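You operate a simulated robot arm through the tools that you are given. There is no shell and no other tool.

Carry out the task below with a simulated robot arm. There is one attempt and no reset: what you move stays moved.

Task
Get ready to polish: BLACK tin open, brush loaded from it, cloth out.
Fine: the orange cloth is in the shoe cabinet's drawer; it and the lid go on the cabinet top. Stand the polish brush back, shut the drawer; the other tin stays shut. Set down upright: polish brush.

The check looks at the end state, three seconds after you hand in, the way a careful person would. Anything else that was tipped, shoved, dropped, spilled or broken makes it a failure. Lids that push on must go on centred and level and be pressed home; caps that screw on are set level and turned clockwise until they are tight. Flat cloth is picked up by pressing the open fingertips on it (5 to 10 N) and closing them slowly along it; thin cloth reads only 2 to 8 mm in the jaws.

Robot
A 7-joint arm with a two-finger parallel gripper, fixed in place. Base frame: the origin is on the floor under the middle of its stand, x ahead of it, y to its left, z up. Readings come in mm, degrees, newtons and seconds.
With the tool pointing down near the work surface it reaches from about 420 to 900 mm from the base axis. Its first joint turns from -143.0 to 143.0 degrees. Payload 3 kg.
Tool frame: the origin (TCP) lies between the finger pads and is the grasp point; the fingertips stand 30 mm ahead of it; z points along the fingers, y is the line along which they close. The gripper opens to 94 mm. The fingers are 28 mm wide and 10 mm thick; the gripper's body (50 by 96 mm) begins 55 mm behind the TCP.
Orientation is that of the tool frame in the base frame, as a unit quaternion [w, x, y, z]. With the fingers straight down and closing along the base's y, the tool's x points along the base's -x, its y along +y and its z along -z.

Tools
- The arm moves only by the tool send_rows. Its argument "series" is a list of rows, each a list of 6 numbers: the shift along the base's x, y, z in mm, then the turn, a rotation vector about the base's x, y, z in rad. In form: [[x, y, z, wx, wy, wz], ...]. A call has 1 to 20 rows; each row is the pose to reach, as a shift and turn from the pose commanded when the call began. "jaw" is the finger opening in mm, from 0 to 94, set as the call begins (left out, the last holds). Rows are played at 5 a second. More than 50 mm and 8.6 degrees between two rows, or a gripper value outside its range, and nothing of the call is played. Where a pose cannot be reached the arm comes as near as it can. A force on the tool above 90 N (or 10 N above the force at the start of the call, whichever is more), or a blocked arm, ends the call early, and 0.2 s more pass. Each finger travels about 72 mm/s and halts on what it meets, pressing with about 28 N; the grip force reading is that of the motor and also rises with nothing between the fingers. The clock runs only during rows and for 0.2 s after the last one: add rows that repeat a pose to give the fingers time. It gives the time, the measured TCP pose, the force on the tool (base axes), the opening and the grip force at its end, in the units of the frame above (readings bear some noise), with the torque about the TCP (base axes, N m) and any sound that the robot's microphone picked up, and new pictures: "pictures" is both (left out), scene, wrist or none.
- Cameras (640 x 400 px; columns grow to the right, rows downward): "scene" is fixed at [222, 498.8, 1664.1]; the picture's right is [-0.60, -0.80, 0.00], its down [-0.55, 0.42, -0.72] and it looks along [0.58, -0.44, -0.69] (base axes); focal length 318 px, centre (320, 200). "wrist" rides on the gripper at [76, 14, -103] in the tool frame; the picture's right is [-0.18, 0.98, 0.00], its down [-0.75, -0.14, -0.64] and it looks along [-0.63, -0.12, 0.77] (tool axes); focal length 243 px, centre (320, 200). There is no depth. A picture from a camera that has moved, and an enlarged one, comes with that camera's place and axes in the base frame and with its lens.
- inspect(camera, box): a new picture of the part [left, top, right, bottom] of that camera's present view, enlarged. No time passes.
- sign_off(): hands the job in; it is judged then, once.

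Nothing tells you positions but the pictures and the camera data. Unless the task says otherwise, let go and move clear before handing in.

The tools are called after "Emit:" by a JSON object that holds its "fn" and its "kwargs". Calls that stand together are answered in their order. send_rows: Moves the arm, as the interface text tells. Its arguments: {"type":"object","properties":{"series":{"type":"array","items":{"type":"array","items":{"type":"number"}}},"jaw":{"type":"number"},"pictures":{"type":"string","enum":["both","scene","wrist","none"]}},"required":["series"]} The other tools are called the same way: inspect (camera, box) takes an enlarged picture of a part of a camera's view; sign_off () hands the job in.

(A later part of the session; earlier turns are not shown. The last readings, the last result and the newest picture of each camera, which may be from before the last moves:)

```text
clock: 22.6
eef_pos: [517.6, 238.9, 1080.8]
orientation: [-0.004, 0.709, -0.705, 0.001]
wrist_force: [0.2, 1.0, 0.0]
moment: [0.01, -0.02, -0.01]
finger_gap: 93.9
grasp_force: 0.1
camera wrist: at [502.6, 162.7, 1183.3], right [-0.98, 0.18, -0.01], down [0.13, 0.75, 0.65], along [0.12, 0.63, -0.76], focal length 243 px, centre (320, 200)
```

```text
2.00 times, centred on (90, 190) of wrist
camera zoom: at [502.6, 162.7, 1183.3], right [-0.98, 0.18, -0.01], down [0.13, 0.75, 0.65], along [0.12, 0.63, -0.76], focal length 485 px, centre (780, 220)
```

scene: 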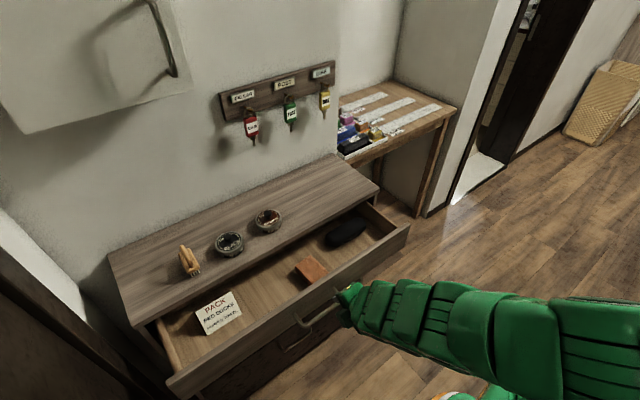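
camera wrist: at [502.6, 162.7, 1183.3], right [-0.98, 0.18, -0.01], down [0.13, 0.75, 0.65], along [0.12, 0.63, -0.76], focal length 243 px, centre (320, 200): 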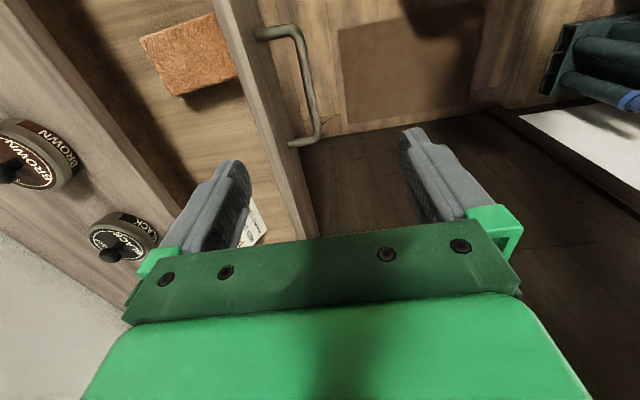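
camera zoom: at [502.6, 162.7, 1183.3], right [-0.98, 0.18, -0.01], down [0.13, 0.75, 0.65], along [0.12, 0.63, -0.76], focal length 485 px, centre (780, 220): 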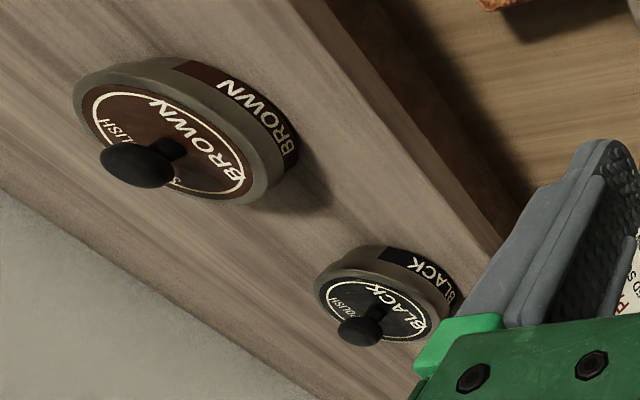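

The cloth centre works out to about (662, 190), with its top near z 870 and roughly 5° of rotation. I'll yaw back so the fingers close along y, and hover above it.

Emit:
{"fn": "send_rows", "kwargs": {"series": [[13, -4.4, 0, 0, 0, -0.1349], [26, -8.8, 0, 0, 0, -0.2697], [39, -13.2, 0, 0, 0, -0.4046], [52, -17.6, 0, 0, 0, -0.5395], [65, -22, 0, 0, 0, -0.6743], [78, -26.4, 0, 0, 0, -0.8092], [91, -30.8, 0, 0, 0, -0.944], [104, -35.2, 0, 0, 0, -1.0789], [117, -39.6, 0, 0, 0, -1.2138], [130, -44, 0, 0, 0, -1.3486], [145, -48, 0, 0, 0, -1.4835], [145, -48, 0, 0, 0, -1.4835]]}}

Emit:
{"fn": "inspect", "kwargs": {"camera": "wrist", "box": [180, 80, 460, 255]}}

```text
clock: 25.2
eef_pos: [663.3, 191.0, 1081.1]
orientation: [0.002, -0.046, 0.999, -0.003]
wrist_force: [0.0, 0.3, -0.3]
moment: [-0.02, 0.03, 0.0]
finger_gap: 93.9
grasp_force: 0.1
camera wrist: at [585.0, 198.0, 1183.9], right [0.09, 1.0, -0.01], down [0.76, -0.07, 0.65], along [0.64, -0.06, -0.76], focal length 243 px, centre (320, 200)
```

scene: 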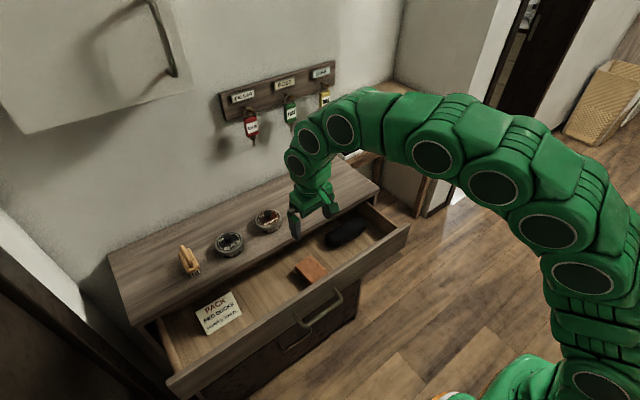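
wrist: 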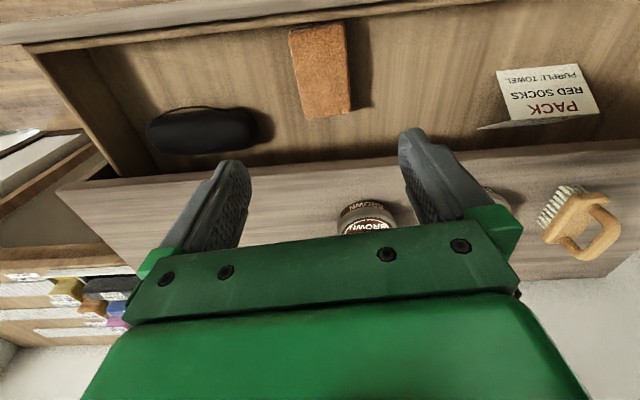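

```text
2.29 times, centred on (320, 168) of wrist
camera zoom: at [585.0, 198.0, 1183.9], right [0.09, 1.0, -0.01], down [0.76, -0.07, 0.65], along [0.64, -0.06, -0.76], focal length 555 px, centre (320, 274)
```

zoom: 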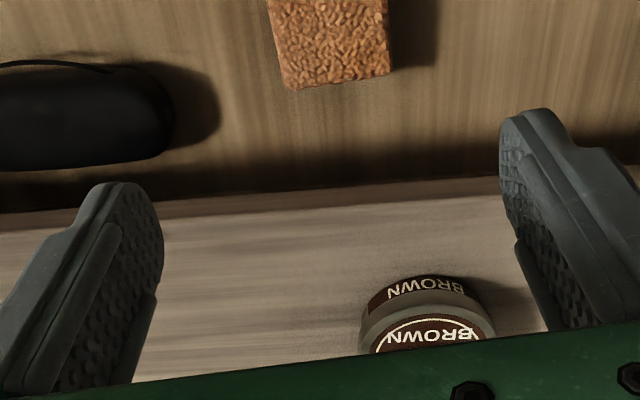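

Now the brush is seen clearly: it has a loop handle raised over the block. I'll enlarge it and the cloth from here.

Emit:
{"fn": "inspect", "kwargs": {"camera": "wrist", "box": [500, 160, 640, 280]}}

Emit:
{"fn": "inspect", "kwargs": {"camera": "wrist", "box": [260, 0, 400, 130]}}

Emit:
{"fn": "inspect", "kwargs": {"camera": "scene", "box": [270, 150, 390, 290]}}

```text
3.33 times, centred on (570, 220) of wrist
camera zoom: at [585.0, 198.0, 1183.9], right [0.09, 1.0, -0.01], down [0.76, -0.07, 0.65], along [0.64, -0.06, -0.76], focal length 809 px, centre (-513, 133)
```

zoom: 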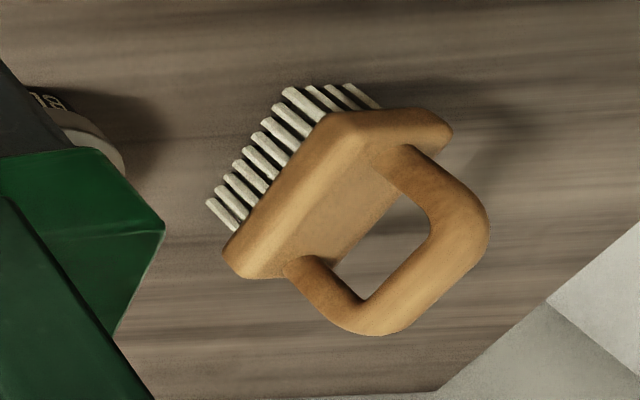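

```text
3.08 times, centred on (330, 65) of wrist
camera zoom: at [585.0, 198.0, 1183.9], right [0.09, 1.0, -0.01], down [0.76, -0.07, 0.65], along [0.64, -0.06, -0.76], focal length 746 px, centre (289, 615)
```

zoom: 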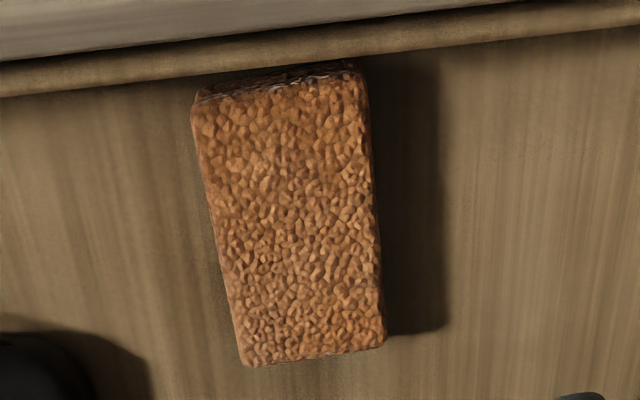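

```text
2.86 times, centred on (330, 220) of scene
camera zoom: at [222.0, 498.8, 1664.1], right [-0.6, -0.8, 0.0], down [-0.55, 0.42, -0.72], along [0.58, -0.44, -0.69], focal length 909 px, centre (291, 143)
```

zoom: 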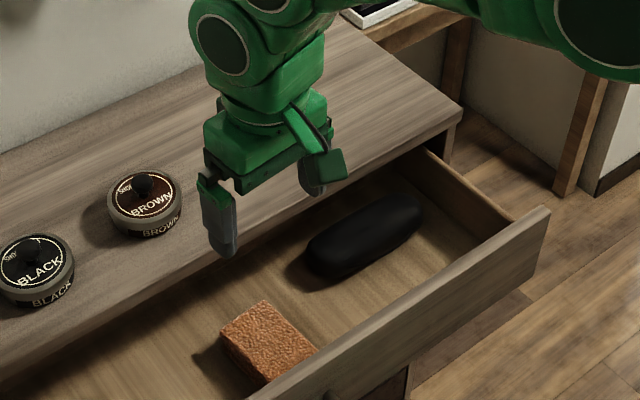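

The cloth top is near z 872, its centre near (660, 194), and the cabinet top is close to z 957. I'll descend straddling the cloth, slowing near the drawer floor.

Emit:
{"fn": "send_rows", "kwargs": {"series": [[-2, 3, -35, 0, 0, -0.01], [-3, 3, -75, 0, 0, -0.02], [-3, 3, -115, 0, 0, -0.02], [-3, 3, -145, 0, 0, -0.02], [-3, 3, -165, 0, 0, -0.02], [-3, 3, -165, 0, 0, -0.02]]}}

Emit:
{"fn": "inspect", "kwargs": {"camera": "scene", "box": [250, 190, 370, 310]}}

```text
clock: 26.6
eef_pos: [659.5, 192.6, 916.1]
orientation: [0.001, -0.036, 0.999, -0.003]
wrist_force: [0.0, 0.0, 0.7]
moment: [0.03, -0.02, -0.02]
finger_gap: 93.9
grasp_force: 0.1
camera wrist: at [581.6, 201.6, 1018.7], right [0.11, 0.99, -0.01], down [0.76, -0.08, 0.65], along [0.64, -0.08, -0.76], focal length 243 px, centre (320, 200)
```

scene: 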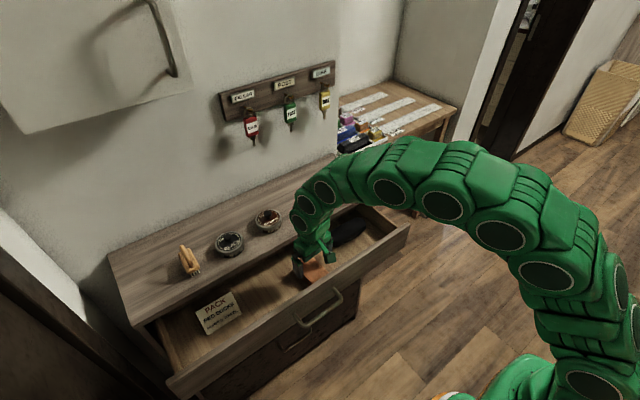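
wrist: 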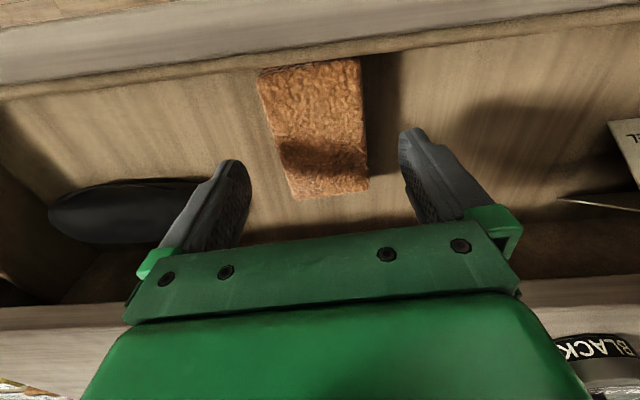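

```text
3.33 times, centred on (310, 250) of scene
camera zoom: at [222.0, 498.8, 1664.1], right [-0.6, -0.8, 0.0], down [-0.55, 0.42, -0.72], along [0.58, -0.44, -0.69], focal length 1060 px, centre (353, 33)
```

zoom: 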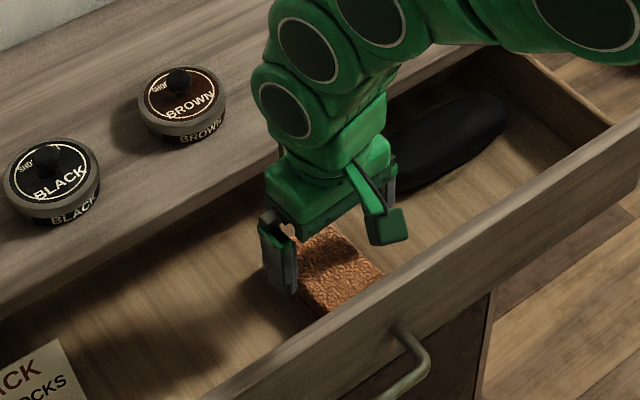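

The fingers are centred over the cloth, so I'll descend the last part slowly and watch for contact.

Emit:
{"fn": "send_rows", "kwargs": {"series": [[0, 1, -10, 0, 0, 0], [0, 1, -20, 0, 0, 0], [0, 1, -28, 0, 0, 0], [0, 1, -33, 0, 0, 0], [0, 1, -33, 0, 0, 0]]}}

Emit:
{"fn": "inspect", "kwargs": {"camera": "wrist", "box": [200, 80, 460, 245]}}

Emit:
{"fn": "inspect", "kwargs": {"camera": "scene", "box": [280, 220, 350, 290]}}

```text
clock: 27.8
eef_pos: [658.5, 194.8, 882.8]
orientation: [0.002, -0.036, 0.999, -0.003]
wrist_force: [0.6, -0.7, -0.2]
moment: [0.01, 0.0, 0.01]
finger_gap: 94.0
grasp_force: 0.1
camera wrist: at [581.2, 203.6, 985.1], right [0.11, 0.99, -0.01], down [0.76, -0.08, 0.65], along [0.64, -0.08, -0.76], focal length 243 px, centre (320, 200)
```

scene: 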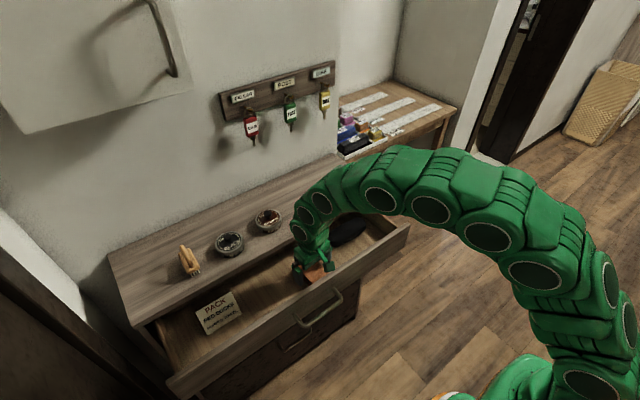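
wrist: 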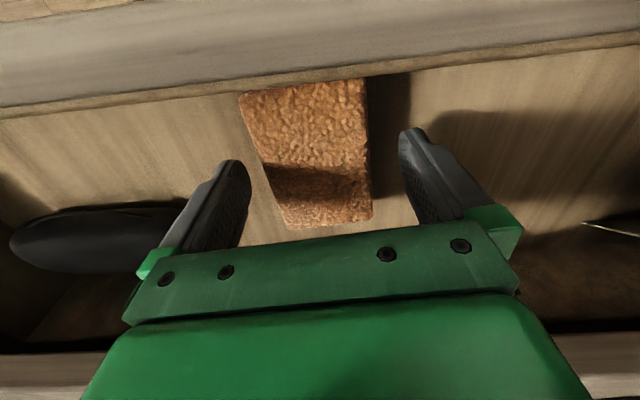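

```text
2.42 times, centred on (330, 162) of wrist
camera zoom: at [581.2, 203.6, 985.1], right [0.11, 0.99, -0.01], down [0.76, -0.08, 0.65], along [0.64, -0.08, -0.76], focal length 588 px, centre (296, 291)
```

zoom: 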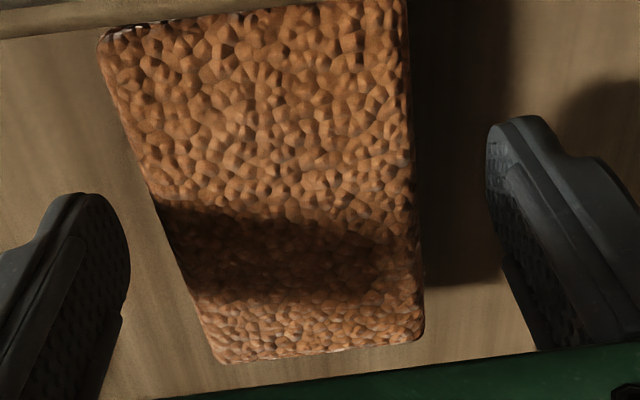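

```text
5.71 times, centred on (315, 255) of scene
camera zoom: at [222.0, 498.8, 1664.1], right [-0.6, -0.8, 0.0], down [-0.55, 0.42, -0.72], along [0.58, -0.44, -0.69], focal length 1818 px, centre (349, -114)
```

zoom: 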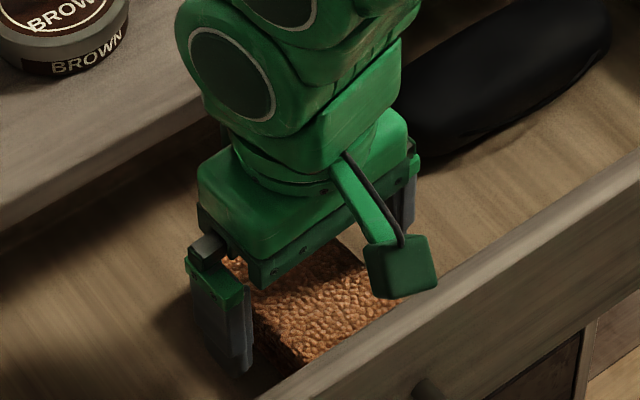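

There's no contact yet and the fingertips are beside the cloth. I'll close gradually.

Emit:
{"fn": "send_rows", "kwargs": {"series": [[0, 0, 0, 0, 0, 0], [0, 0, 0, 0, 0, 0], [0, 0, 0, 0, 0, 0]], "jaw": 62, "pictures": "wrist"}}

Emit:
{"fn": "send_rows", "kwargs": {"series": [[0, 0, 0, 0, 0, 0], [0, 0, 0, 0, 0, 0], [0, 0, 0, 0, 0, 0]], "jaw": 54, "pictures": "wrist"}}

```text
clock: 28.6
eef_pos: [658.7, 194.2, 882.8]
orientation: [0.002, -0.037, 0.999, -0.003]
wrist_force: [0.0, 0.4, 0.3]
moment: [0.01, 0.0, 0.01]
finger_gap: 63.8
grasp_force: 27.7
camera wrist: at [581.3, 203.6, 985.2], right [0.11, 0.99, -0.01], down [0.76, -0.08, 0.65], along [0.64, -0.08, -0.76], focal length 243 px, centre (320, 200)
```

wrist: 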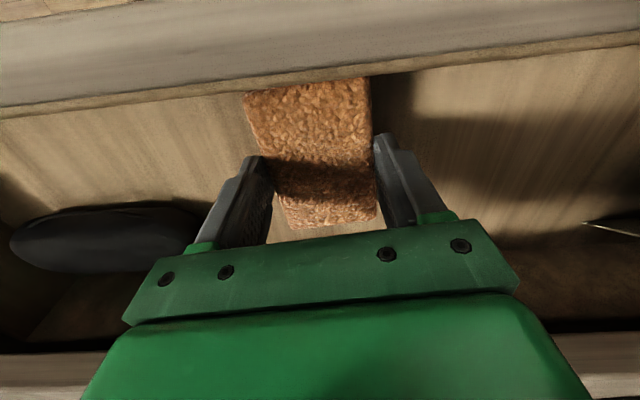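

```text
clock: 29.4
eef_pos: [660.3, 194.8, 883.6]
orientation: [0.003, -0.037, 0.999, -0.004]
wrist_force: [-0.7, 0.1, 0.3]
moment: [0.03, -0.03, -0.01]
finger_gap: 63.6
grasp_force: 28.1
camera wrist: at [581.3, 203.6, 985.1], right [0.11, 0.99, -0.01], down [0.76, -0.08, 0.65], along [0.64, -0.08, -0.76], focal length 243 px, centre (320, 200)
```

wrist: 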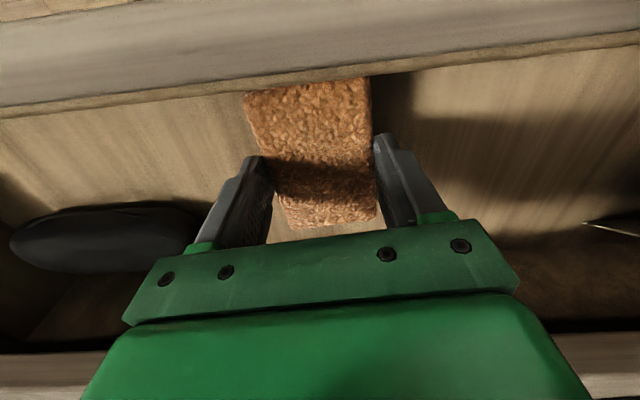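

The cloth is held at 63.6 mm, and it behaves like a firm folded block. I'll lift it straight up, clear of the drawer.

Emit:
{"fn": "send_rows", "kwargs": {"series": [[0, 0, 10, 0, 0, 0], [0, 0, 30, 0, 0, 0], [0, 0, 60, 0, 0, 0], [0, 0, 95, 0, 0, 0], [0, 0, 130, 0, 0, 0], [0, 0, 165, 0, 0, 0], [0, 0, 195, 0, 0, 0], [0, 0, 195, 0, 0, 0]], "jaw": 45}}

Emit:
{"fn": "inspect", "kwargs": {"camera": "scene", "box": [240, 140, 400, 260]}}

```text
clock: 31.2
eef_pos: [659.6, 194.4, 1078.7]
orientation: [0.002, -0.037, 0.999, -0.004]
wrist_force: [0.1, 0.1, -1.0]
moment: [0.03, 0.03, -0.08]
finger_gap: 63.5
grasp_force: 27.7
camera wrist: at [581.4, 203.9, 1180.8], right [0.11, 0.99, -0.01], down [0.76, -0.08, 0.65], along [0.64, -0.08, -0.76], focal length 243 px, centre (320, 200)
```

scene: 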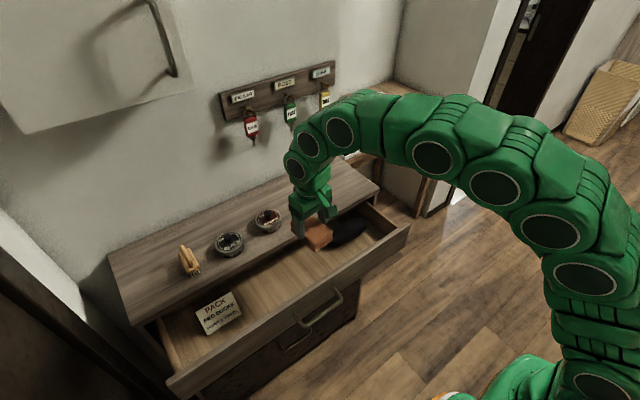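
wrist: 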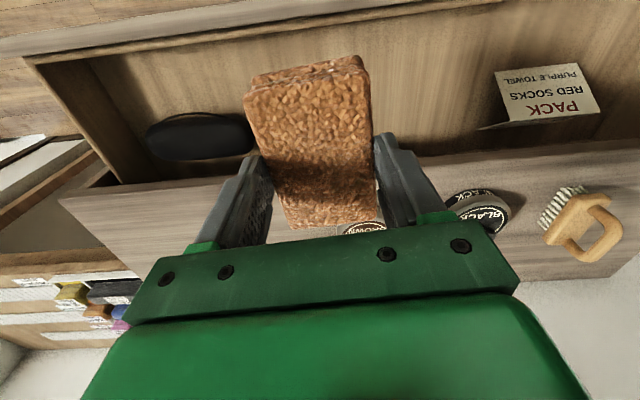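

```text
3.33 times, centred on (320, 200) of scene
camera zoom: at [222.0, 498.8, 1664.1], right [-0.6, -0.8, 0.0], down [-0.55, 0.42, -0.72], along [0.58, -0.44, -0.69], focal length 1060 px, centre (320, 200)
```

zoom: 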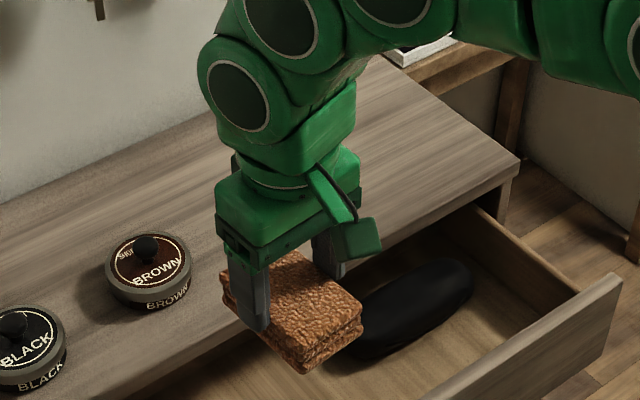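

The cloth lifted cleanly. The free stretch of cabinet top is toward -y, so I'll carry the cloth over to about (795, 35).

Emit:
{"fn": "send_rows", "kwargs": {"series": [[27, -32, 0, 0, 0, -0.015], [54, -64, 0, 0, 0, -0.03], [81, -96, 0, 0, 0, -0.045], [108, -128, 0, 0, 0, -0.06], [136, -159, 0, 0, 0, -0.07], [136, -159, 0, 0, 0, -0.07]]}}

Emit:
{"fn": "inspect", "kwargs": {"camera": "scene", "box": [240, 100, 400, 240]}}

```text
clock: 32.6
eef_pos: [794.7, 34.9, 1077.1]
orientation: [0.002, -0.001, 1.0, -0.003]
wrist_force: [-0.6, -0.3, -0.7]
moment: [0.02, -0.01, 0.01]
finger_gap: 63.9
grasp_force: 28.3
camera wrist: at [717.9, 49.5, 1180.2], right [0.18, 0.98, -0.01], down [0.75, -0.13, 0.65], along [0.63, -0.12, -0.76], focal length 243 px, centre (320, 200)
```

scene: 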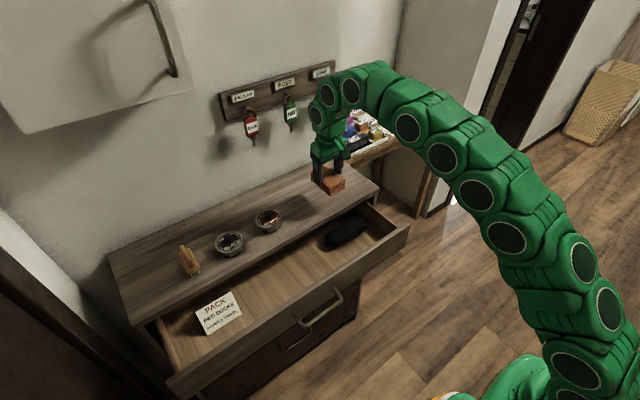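
wrist: 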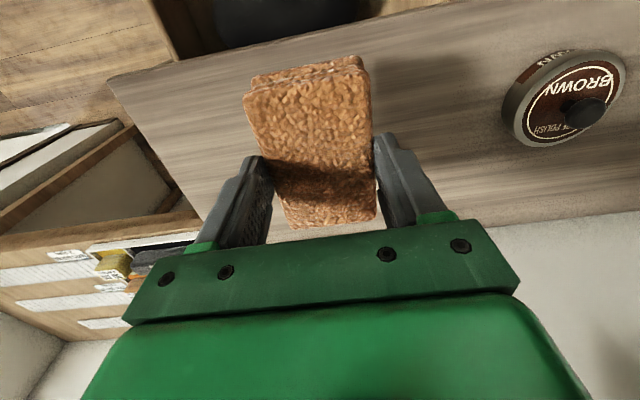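

```text
2.86 times, centred on (320, 170) of scene
camera zoom: at [222.0, 498.8, 1664.1], right [-0.6, -0.8, 0.0], down [-0.55, 0.42, -0.72], along [0.58, -0.44, -0.69], focal length 909 px, centre (320, 286)
```

zoom: 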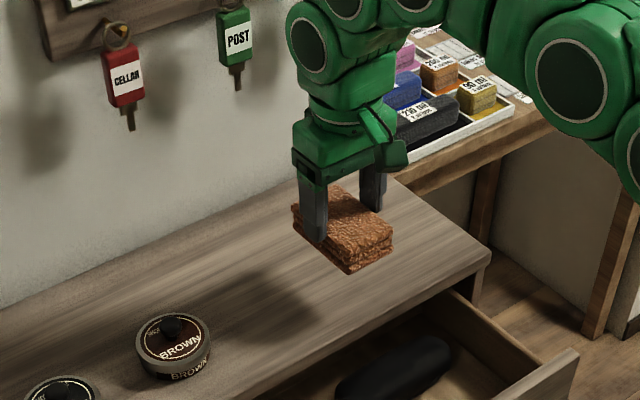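

The spot is clear. I'll move 12 mm further in and descend, then step down gently until the cloth touches.

Emit:
{"fn": "send_rows", "kwargs": {"series": [[6, 0, -20, 0, 0, 0], [12, 0, -45, 0, 0, 0], [12, 0, -62, 0, 0, 0], [12, 0, -70, 0, 0, 0], [12, 0, -70, 0, 0, 0]], "pictures": "scene"}}

Emit:
{"fn": "inspect", "kwargs": {"camera": "scene", "box": [280, 140, 380, 220]}}

```text
clock: 33.8
eef_pos: [806.3, 35.7, 1009.1]
orientation: [0.003, -0.002, 1.0, -0.004]
wrist_force: [-0.6, 0.0, 0.2]
moment: [0.01, -0.04, -0.01]
finger_gap: 63.8
grasp_force: 28.3
```

scene: 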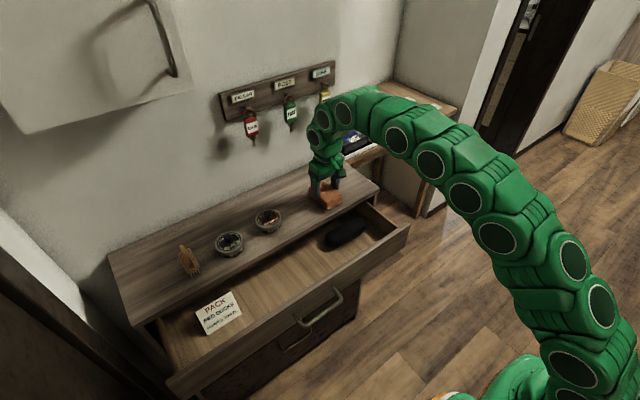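

```text
5.00 times, centred on (330, 180) of scene
camera zoom: at [222.0, 498.8, 1664.1], right [-0.6, -0.8, 0.0], down [-0.55, 0.42, -0.72], along [0.58, -0.44, -0.69], focal length 1591 px, centre (270, 300)
```

zoom: 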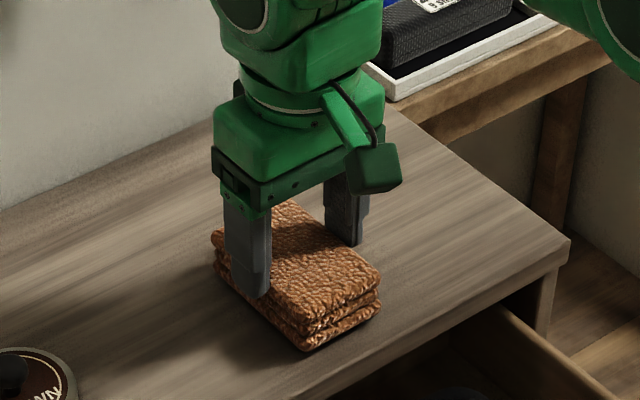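

The cloth is just above the surface, so I'll take small steps down and watch the force.

Emit:
{"fn": "send_rows", "kwargs": {"series": [[0, 0, -2, 0, 0, 0], [0, 0, -4, 0, 0, 0], [0, 0, -6, 0, 0, 0], [0, 0, -6, 0, 0, 0]], "pictures": "none"}}

Emit:
{"fn": "send_rows", "kwargs": {"series": [[0, 0, -1.5, 0, 0, 0], [0, 0, -3, 0, 0, 0], [0, 0, -3, 0, 0, 0]], "pictures": "none"}}

```text
clock: 34.8
eef_pos: [807.8, 35.7, 1003.5]
orientation: [0.003, -0.001, 1.0, -0.004]
wrist_force: [-0.6, -1.2, 17.3]
moment: [0.07, 0.18, -0.01]
finger_gap: 63.7
grasp_force: 28.7
```

```text
clock: 35.6
eef_pos: [807.7, 35.4, 1000.4]
orientation: [0.004, -0.002, 1.0, -0.004]
wrist_force: [5.9, -3.4, 37.0]
moment: [-0.06, -0.2, 0.01]
finger_gap: 63.7
grasp_force: 28.0
```

Contact came at about z 1004. I'll relieve the press, open slowly and rise straight up.

Emit:
{"fn": "send_rows", "kwargs": {"series": [[0, 0, 2.5, 0, 0, 0], [0, 0, 2.5, 0, 0, 0]], "pictures": "none"}}

Emit:
{"fn": "send_rows", "kwargs": {"series": [[0, 0, 0, 0, 0, 0], [0, 0, 0, 0, 0, 0], [0, 0, 0, 0, 0, 0], [0, 0, 15, 0, 0, 0], [0, 0, 45, 0, 0, 0], [0, 0, 90, 0, 0, 0], [0, 0, 120, 0, 0, 0], [0, 0, 120, 0, 0, 0]], "jaw": 86}}

Emit:
{"fn": "inspect", "kwargs": {"camera": "scene", "box": [280, 140, 380, 220]}}

```text
clock: 36.2
eef_pos: [805.1, 35.1, 1000.5]
orientation: [0.0, -0.001, 1.0, -0.003]
wrist_force: [2.1, -0.4, 4.4]
moment: [0.02, -0.36, -0.02]
finger_gap: 63.5
grasp_force: 27.8
```

```text
clock: 38.0
eef_pos: [806.5, 36.6, 1119.7]
orientation: [0.001, -0.002, 1.0, -0.003]
wrist_force: [0.1, -0.2, 0.6]
moment: [-0.02, 0.0, 0.0]
finger_gap: 86.1
grasp_force: 0.1
camera wrist: at [729.6, 51.4, 1222.6], right [0.18, 0.98, -0.01], down [0.75, -0.13, 0.65], along [0.63, -0.12, -0.76], focal length 243 px, centre (320, 200)
```

scene: 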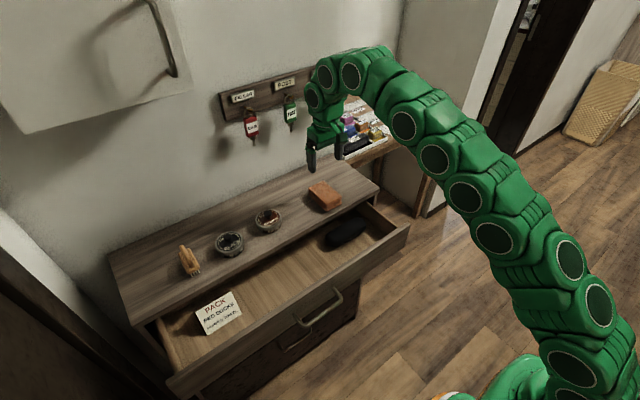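
wrist: 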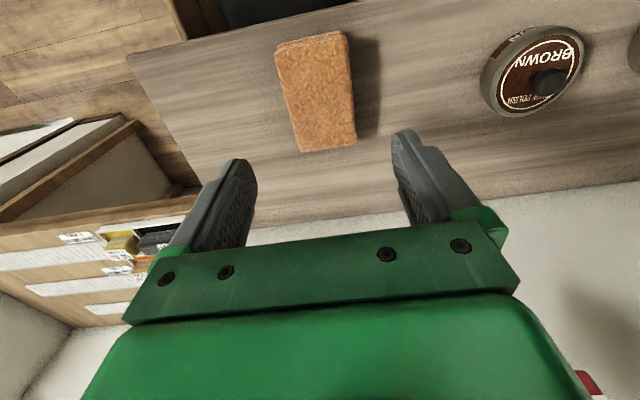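

```text
5.00 times, centred on (330, 180) of scene
camera zoom: at [222.0, 498.8, 1664.1], right [-0.6, -0.8, 0.0], down [-0.55, 0.42, -0.72], along [0.58, -0.44, -0.69], focal length 1591 px, centre (270, 300)
```

zoom: 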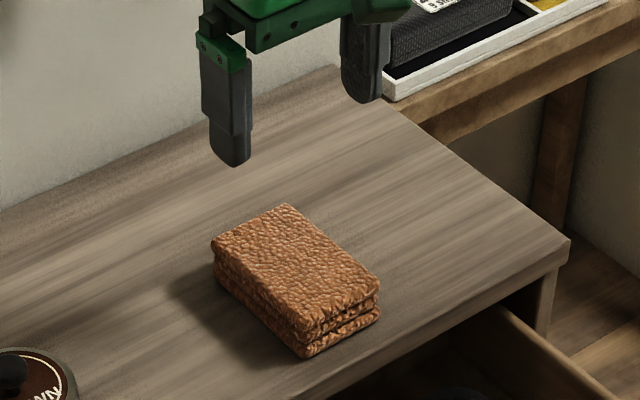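

The cloth lies flat on the cabinet top. Next I'll shut the drawer by pushing its handle bar with closed fingers, starting from a position in front of it.

Emit:
{"fn": "send_rows", "kwargs": {"series": [[-36, 24, -2, 0, 0, 0], [-72, 48, -4, 0, 0, 0], [-108, 72, -6, 0, 0, 0], [-144, 96, -8, 0, 0, 0], [-180, 120, -10, 0, 0, 0], [-216, 144, -12, 0, 0, 0], [-252, 168, -14, 0, 0, 0], [-288, 192, -16, 0, 0, 0], [-322, 214, -18, 0, 0, 0], [-322, 214, -18, 0, 0, 0]], "jaw": 0}}

Emit:
{"fn": "inspect", "kwargs": {"camera": "wrist", "box": [200, 40, 480, 240]}}

```text
clock: 40.2
eef_pos: [483.6, 250.5, 1102.6]
orientation: [0.002, -0.002, 1.0, -0.004]
wrist_force: [-0.2, -0.3, -0.7]
moment: [0.0, -0.03, -0.01]
finger_gap: 0.0
grasp_force: 27.8
camera wrist: at [406.8, 265.2, 1204.6], right [0.18, 0.98, -0.01], down [0.75, -0.13, 0.65], along [0.63, -0.12, -0.76], focal length 243 px, centre (320, 200)
```

scene: 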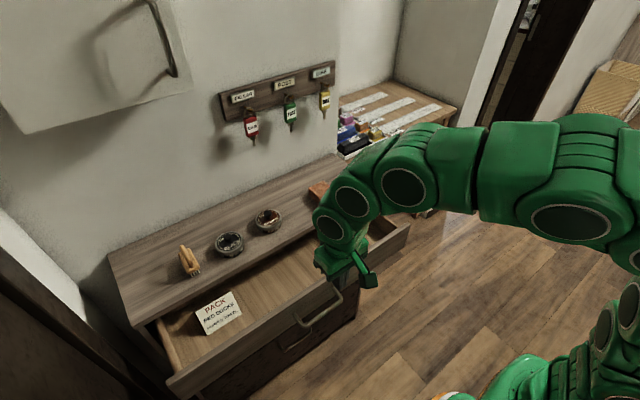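
wrist: 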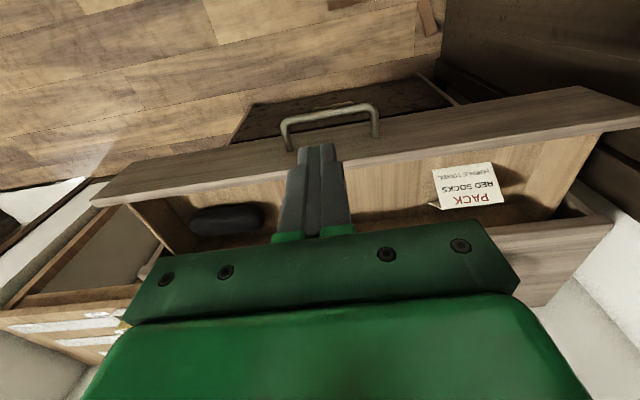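

```text
2.00 times, centred on (340, 140) of wrist
camera zoom: at [406.8, 265.2, 1204.6], right [0.18, 0.98, -0.01], down [0.75, -0.13, 0.65], along [0.63, -0.12, -0.76], focal length 485 px, centre (280, 320)
```

zoom: 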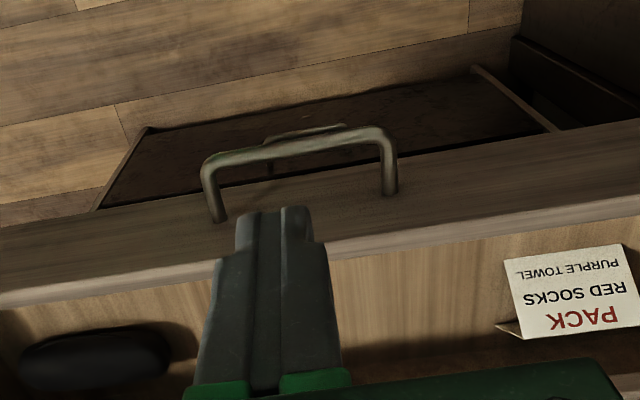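

The bar is at x≈532 and my fingertips will come down about 29 mm in front of it. I'll descend to handle height.

Emit:
{"fn": "send_rows", "kwargs": {"series": [[0, 0, -40, 0, 0, 0], [0, 0, -80, 0, 0, 0], [0, 0, -120, 0, 0, 0], [0, 0, -160, 0, 0, 0], [0, 0, -195, 0, 0, 0], [0, 0, -222, 0, 0, 0], [0, 0, -222, 0, 0, 0]]}}

```text
clock: 41.8
eef_pos: [486.0, 247.8, 882.0]
orientation: [0.001, -0.002, 1.0, -0.004]
wrist_force: [-0.1, -0.3, 0.1]
moment: [-0.01, -0.02, 0.0]
finger_gap: 0.4
grasp_force: 27.7
camera wrist: at [409.1, 263.0, 983.9], right [0.18, 0.98, -0.01], down [0.75, -0.13, 0.65], along [0.63, -0.12, -0.76], focal length 243 px, centre (320, 200)
```

scene: 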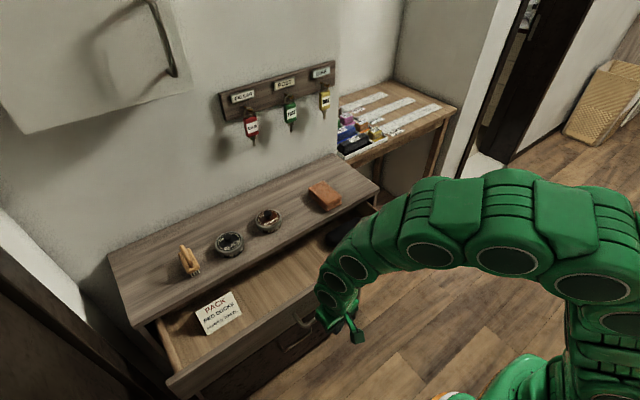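
wrist: 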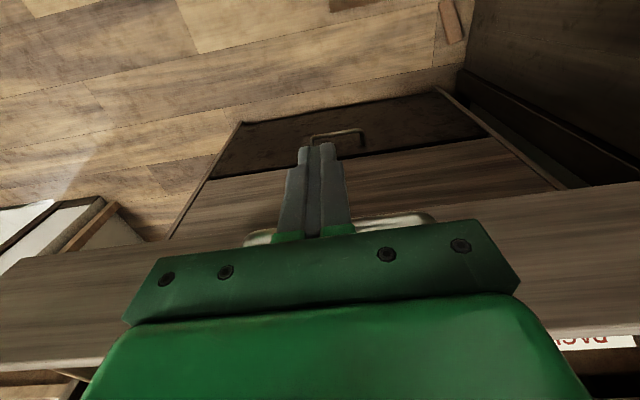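

The closed fingers sit in front of the bar at the right height, so I'll push the drawer in steadily.

Emit:
{"fn": "send_rows", "kwargs": {"series": [[10, 0, 0, 0, 0, 0], [18, 0, 0, 0, 0, 0], [26, 0, 0, 0, 0, 0], [34, 0, 0, 0, 0, 0], [43, 0, 0, 0, 0, 0], [52, 0, 0, 0, 0, 0], [61, 0, 0, 0, 0, 0], [70, 0, 0, 0, 0, 0], [79, 0, 0, 0, 0, 0], [88, 0, 0, 0, 0, 0], [97, 0, 0, 0, 0, 0], [106, 0, 0, 0, 0, 0], [115, 0, 0, 0, 0, 0], [124, 0, 0, 0, 0, 0], [133, 0, 0, 0, 0, 0], [142, 0, 0, 0, 0, 0], [151, 0, 0, 0, 0, 0], [160, 0, 0, 0, 0, 0], [168, 0, 0, 0, 0, 0], [168, 0, 0, 0, 0, 0]]}}

```text
clock: 46.0
eef_pos: [652.6, 249.1, 882.8]
orientation: [0.001, -0.001, 1.0, -0.003]
wrist_force: [0.2, -0.3, -0.5]
moment: [-0.02, 0.0, -0.02]
finger_gap: 0.0
grasp_force: 28.3
camera wrist: at [575.7, 263.8, 984.1], right [0.18, 0.98, -0.01], down [0.75, -0.13, 0.65], along [0.63, -0.12, -0.76], focal length 243 px, centre (320, 200)
```

scene: 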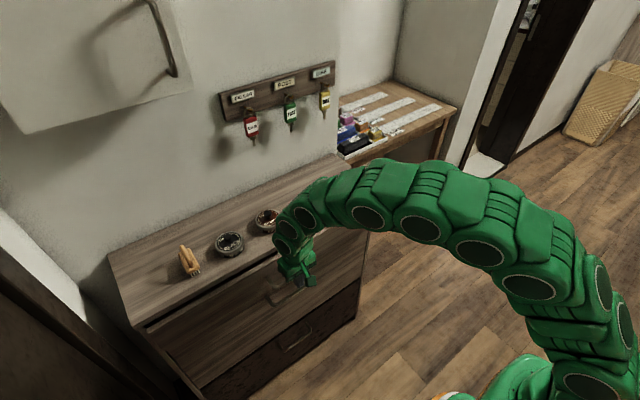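
wrist: 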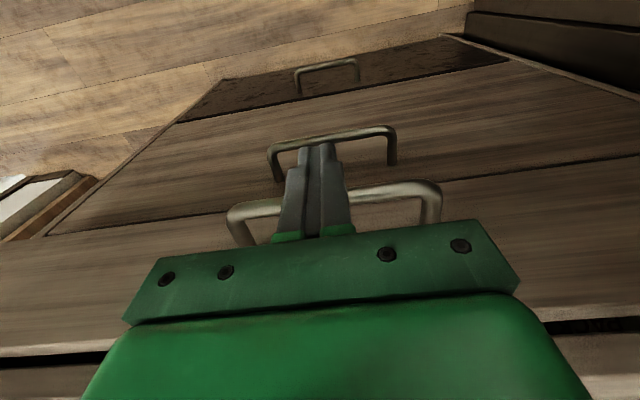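

The drawer is nearly shut, so I'll finish the push slowly until it seats.

Emit:
{"fn": "send_rows", "kwargs": {"series": [[6, 0, 0, 0, 0, 0], [12, 0, 0, 0, 0, 0], [17, 0, 0, 0, 0, 0], [21, 0, 0, 0, 0, 0], [24, 0, 0, 0, 0, 0], [24, 0, 0, 0, 0, 0]]}}

Emit:
{"fn": "inspect", "kwargs": {"camera": "scene", "box": [110, 200, 380, 380]}}

```text
clock: 47.4
eef_pos: [677.2, 249.5, 883.0]
orientation: [0.002, -0.002, 1.0, -0.004]
wrist_force: [0.5, -0.5, -0.2]
moment: [0.0, 0.02, 0.0]
finger_gap: 0.0
grasp_force: 27.8
camera wrist: at [599.8, 264.0, 984.3], right [0.18, 0.98, -0.01], down [0.75, -0.13, 0.65], along [0.63, -0.12, -0.76], focal length 243 px, centre (320, 200)
```

scene: 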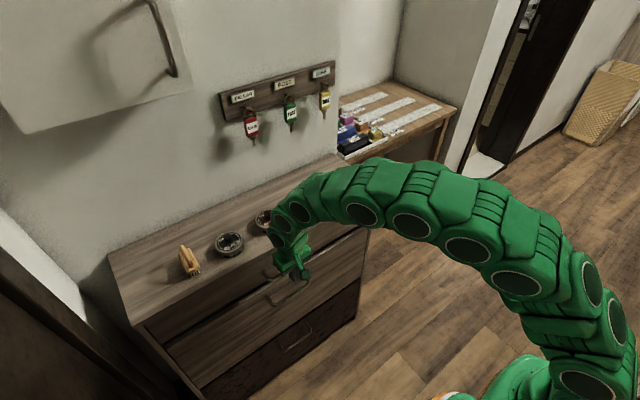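
wrist: 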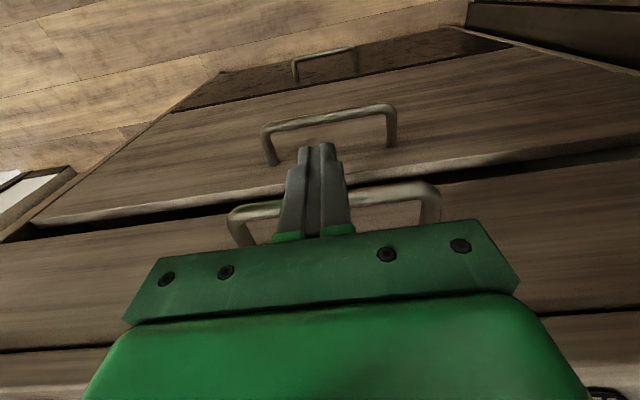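

```text
2.22 times, centred on (245, 290) of scene
camera zoom: at [222.0, 498.8, 1664.1], right [-0.6, -0.8, 0.0], down [-0.55, 0.42, -0.72], along [0.58, -0.44, -0.69], focal length 707 px, centre (487, 0)
```

zoom: 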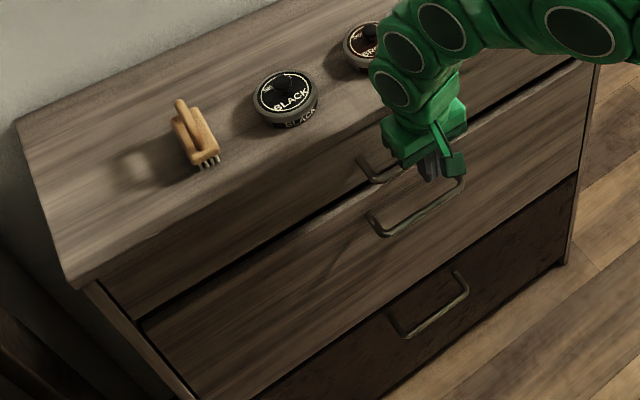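

It looks nearly flush. I'll push a few more millimetres until I feel the stop.

Emit:
{"fn": "send_rows", "kwargs": {"series": [[2, 0, 0, 0, 0, 0], [4, 0, 0, 0, 0, 0], [6, 0, 0, 0, 0, 0], [6, 0, 0, 0, 0, 0]], "pictures": "none"}}

Emit:
{"fn": "inspect", "kwargs": {"camera": "wrist", "box": [380, 240, 640, 400]}}

```text
clock: 48.5
eef_pos: [679.7, 250.5, 881.3]
orientation: [-0.003, -0.002, 1.0, -0.005]
wrist_force: [-17.6, -0.6, 8.3]
moment: [-0.03, 0.15, -0.02]
finger_gap: 0.0
grasp_force: 28.2
stopped in row 4: the force on the tool passed its limit at 93 N (the readings are from after the stop); the commanded pose is now the measured one
```

```text
2.46 times, centred on (510, 320) of wrist
camera zoom: at [603.3, 264.4, 984.5], right [0.18, 0.98, -0.01], down [0.76, -0.13, 0.64], along [0.63, -0.12, -0.77], focal length 597 px, centre (-148, -95)
```

zoom: 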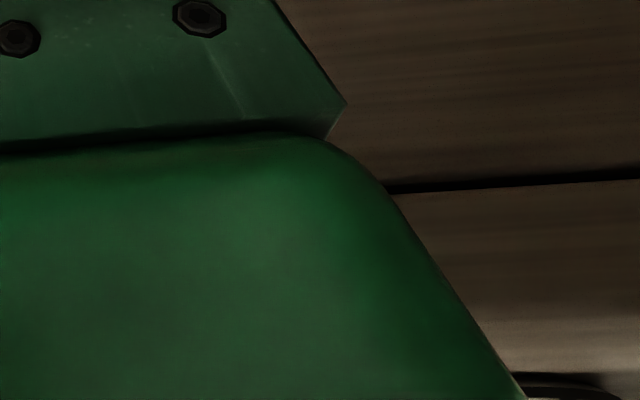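

I felt the stop, so the drawer is fully home. I'll back away, rise, and move toward the black tin with the fingers opened.

Emit:
{"fn": "send_rows", "kwargs": {"series": [[-20, 0, 0, 0, 0, 0], [-50, 0, 0, 0, 0, 0], [-80, 10, 20, 0, 0, 0], [-80, 20, 60, 0, 0, 0], [-80, 40, 105, 0, 0, 0], [-80, 60, 150, 0, 0, 0], [-80, 80, 195, 0, 0, 0], [-80, 100, 230, 0, 0, 0], [-80, 100, 230, 0, 0, 0]], "jaw": 50}}

Emit:
{"fn": "inspect", "kwargs": {"camera": "wrist", "box": [200, 160, 640, 300]}}

Emit:
{"fn": "inspect", "kwargs": {"camera": "scene", "box": [110, 200, 380, 380]}}

```text
clock: 50.5
eef_pos: [599.6, 349.9, 1110.5]
orientation: [-0.003, -0.001, 1.0, -0.005]
wrist_force: [0.0, 0.1, 0.0]
moment: [0.02, -0.03, 0.02]
finger_gap: 50.4
grasp_force: 0.1
camera wrist: at [523.7, 364.7, 1214.1], right [0.18, 0.98, -0.01], down [0.76, -0.13, 0.64], along [0.63, -0.12, -0.77], focal length 243 px, centre (320, 200)
```

scene: 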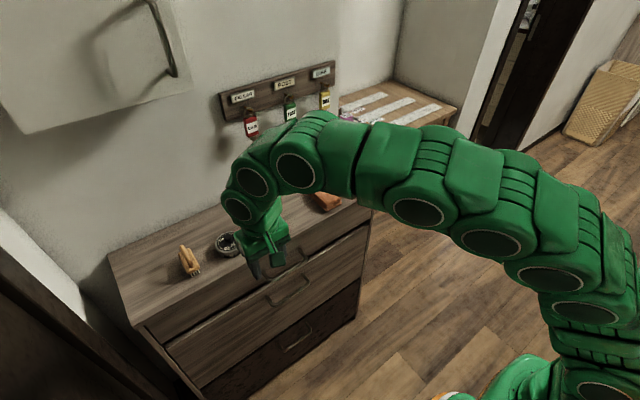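
wrist: 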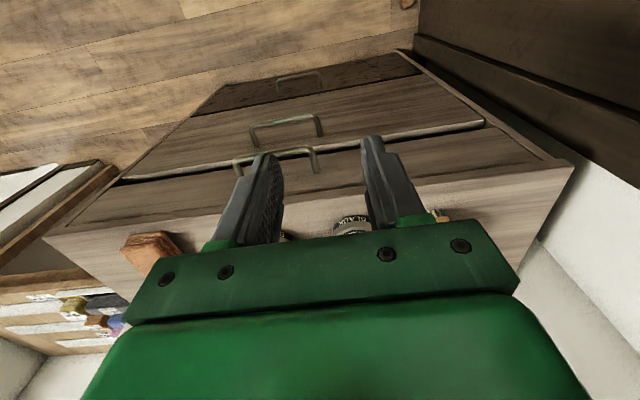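

```text
1.45 times, centred on (420, 230) of wrist
camera zoom: at [523.7, 364.7, 1214.1], right [0.18, 0.98, -0.01], down [0.76, -0.13, 0.64], along [0.63, -0.12, -0.77], focal length 353 px, centre (174, 156)
```

zoom: 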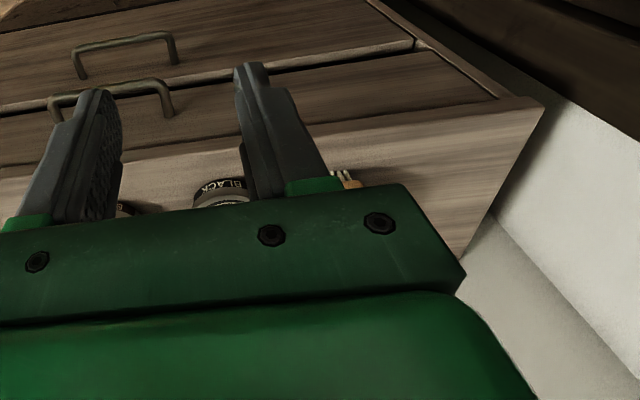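

```text
2.22 times, centred on (245, 290) of scene
camera zoom: at [222.0, 498.8, 1664.1], right [-0.6, -0.8, 0.0], down [-0.55, 0.42, -0.72], along [0.58, -0.44, -0.69], focal length 707 px, centre (487, 0)
```

zoom: 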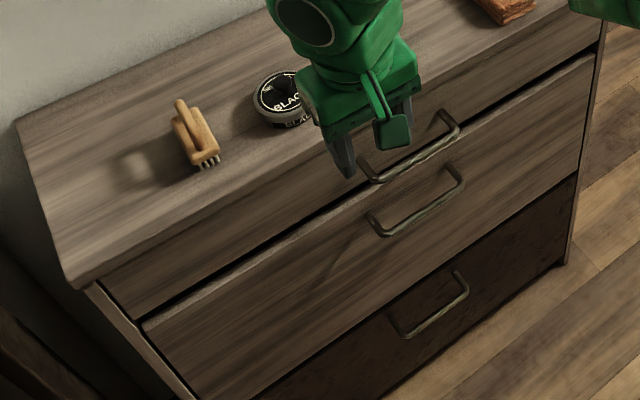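

The drawer is closed and the tins are undisturbed. The black knob works out to about (811, 363, z≈997), so I'll move above it and check.

Emit:
{"fn": "send_rows", "kwargs": {"series": [[40, 3, 0, 0, 0, 0], [80, 6, 0, 0, 0, 0], [120, 9, 0, 0, 0, 0], [160, 12, -5, 0, 0, 0], [195, 13, -15, 0, 0, 0], [211, 13, -20, 0, 0, 0], [211, 13, -20, 0, 0, 0]]}}

Emit:
{"fn": "inspect", "kwargs": {"camera": "wrist", "box": [200, 60, 440, 240]}}

Emit:
{"fn": "inspect", "kwargs": {"camera": "scene", "box": [170, 160, 310, 270]}}

```text
clock: 52.1
eef_pos: [755.3, 357.7, 1096.6]
orientation: [-0.002, -0.003, 1.0, -0.006]
wrist_force: [-0.4, -0.7, 0.3]
moment: [-0.03, 0.0, 0.0]
finger_gap: 50.2
grasp_force: 0.1
out of reach, approached as far as the arm can: row 4, 5, 6, 7
camera wrist: at [679.6, 372.0, 1199.7], right [0.18, 0.98, -0.01], down [0.76, -0.13, 0.64], along [0.63, -0.12, -0.77], focal length 243 px, centre (320, 200)
```

scene: 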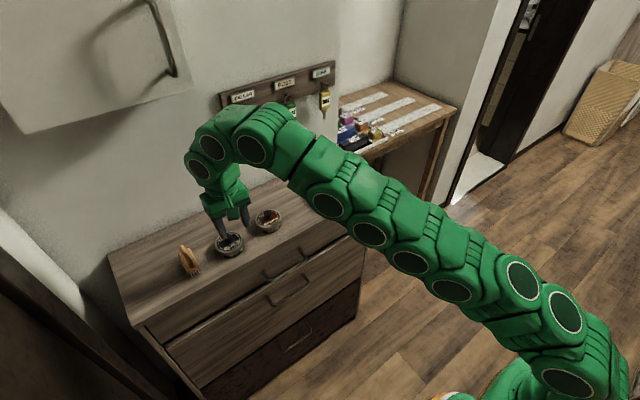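
wrist: 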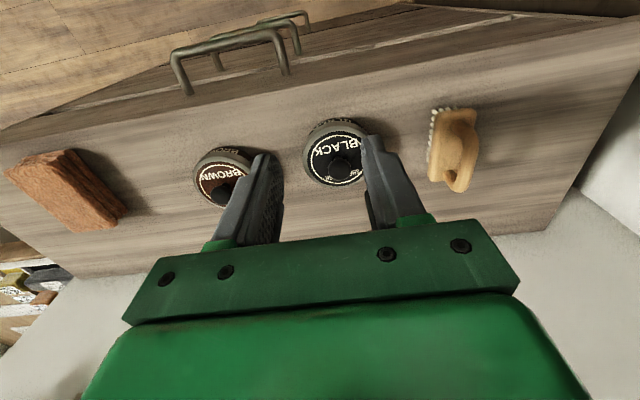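

```text
2.22 times, centred on (320, 150) of wrist
camera zoom: at [679.6, 372.0, 1199.7], right [0.18, 0.98, -0.01], down [0.76, -0.13, 0.64], along [0.63, -0.12, -0.77], focal length 539 px, centre (320, 311)
```

zoom: 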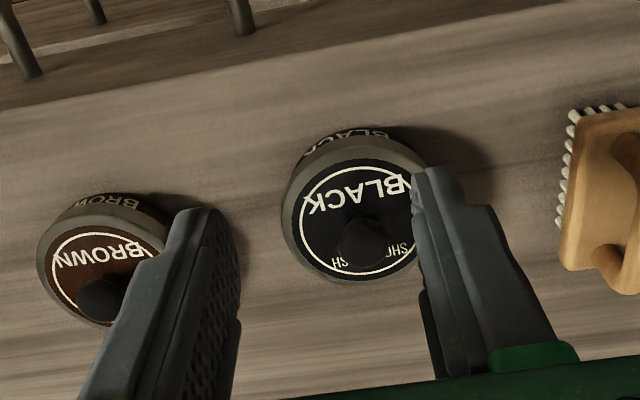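

```text
3.64 times, centred on (240, 215) of scene
camera zoom: at [222.0, 498.8, 1664.1], right [-0.6, -0.8, 0.0], down [-0.55, 0.42, -0.72], along [0.58, -0.44, -0.69], focal length 1157 px, centre (611, 146)
```

zoom: 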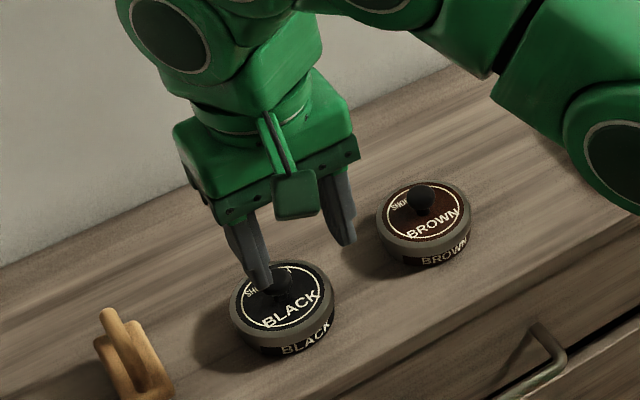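

The arm reaches only r≈835 at this height with the tool vertical. I'll test whether going lower extends the reach, keeping the fingertips above the knob.

Emit:
{"fn": "send_rows", "kwargs": {"series": [[0, 0, -20, 0, 0, 0], [15, 2, -35, 0, 0, 0], [30, 4, -35, 0, 0, 0], [45, 6, -35, 0, 0, 0], [56, 7, -35, 0, 0, 0], [56, 7, -35, 0, 0, 0]]}}

```text
clock: 53.5
eef_pos: [778.4, 361.7, 1062.9]
orientation: [-0.003, -0.002, 1.0, -0.005]
wrist_force: [0.4, 0.5, 0.0]
moment: [0.02, -0.03, 0.0]
finger_gap: 49.9
grasp_force: 0.1
out of reach, approached as far as the arm can: row 3, 4, 5, 6
camera wrist: at [701.7, 377.0, 1165.4], right [0.18, 0.98, -0.01], down [0.76, -0.13, 0.64], along [0.63, -0.12, -0.77], focal length 243 px, centre (320, 200)
```

scene: 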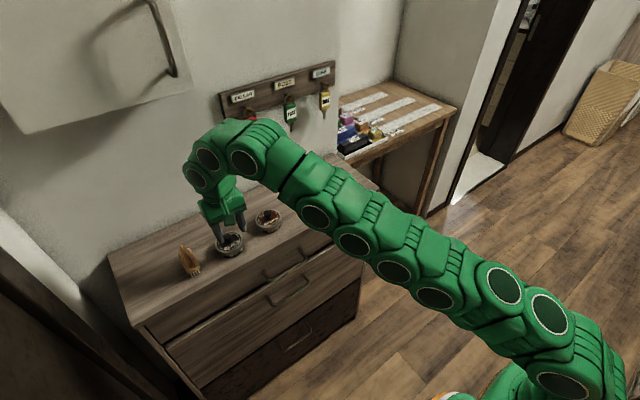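
wrist: 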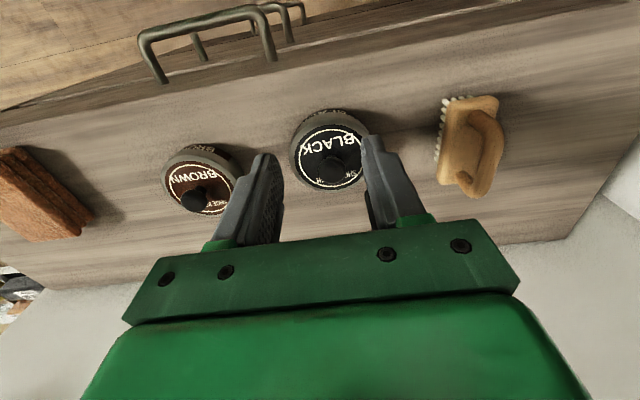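

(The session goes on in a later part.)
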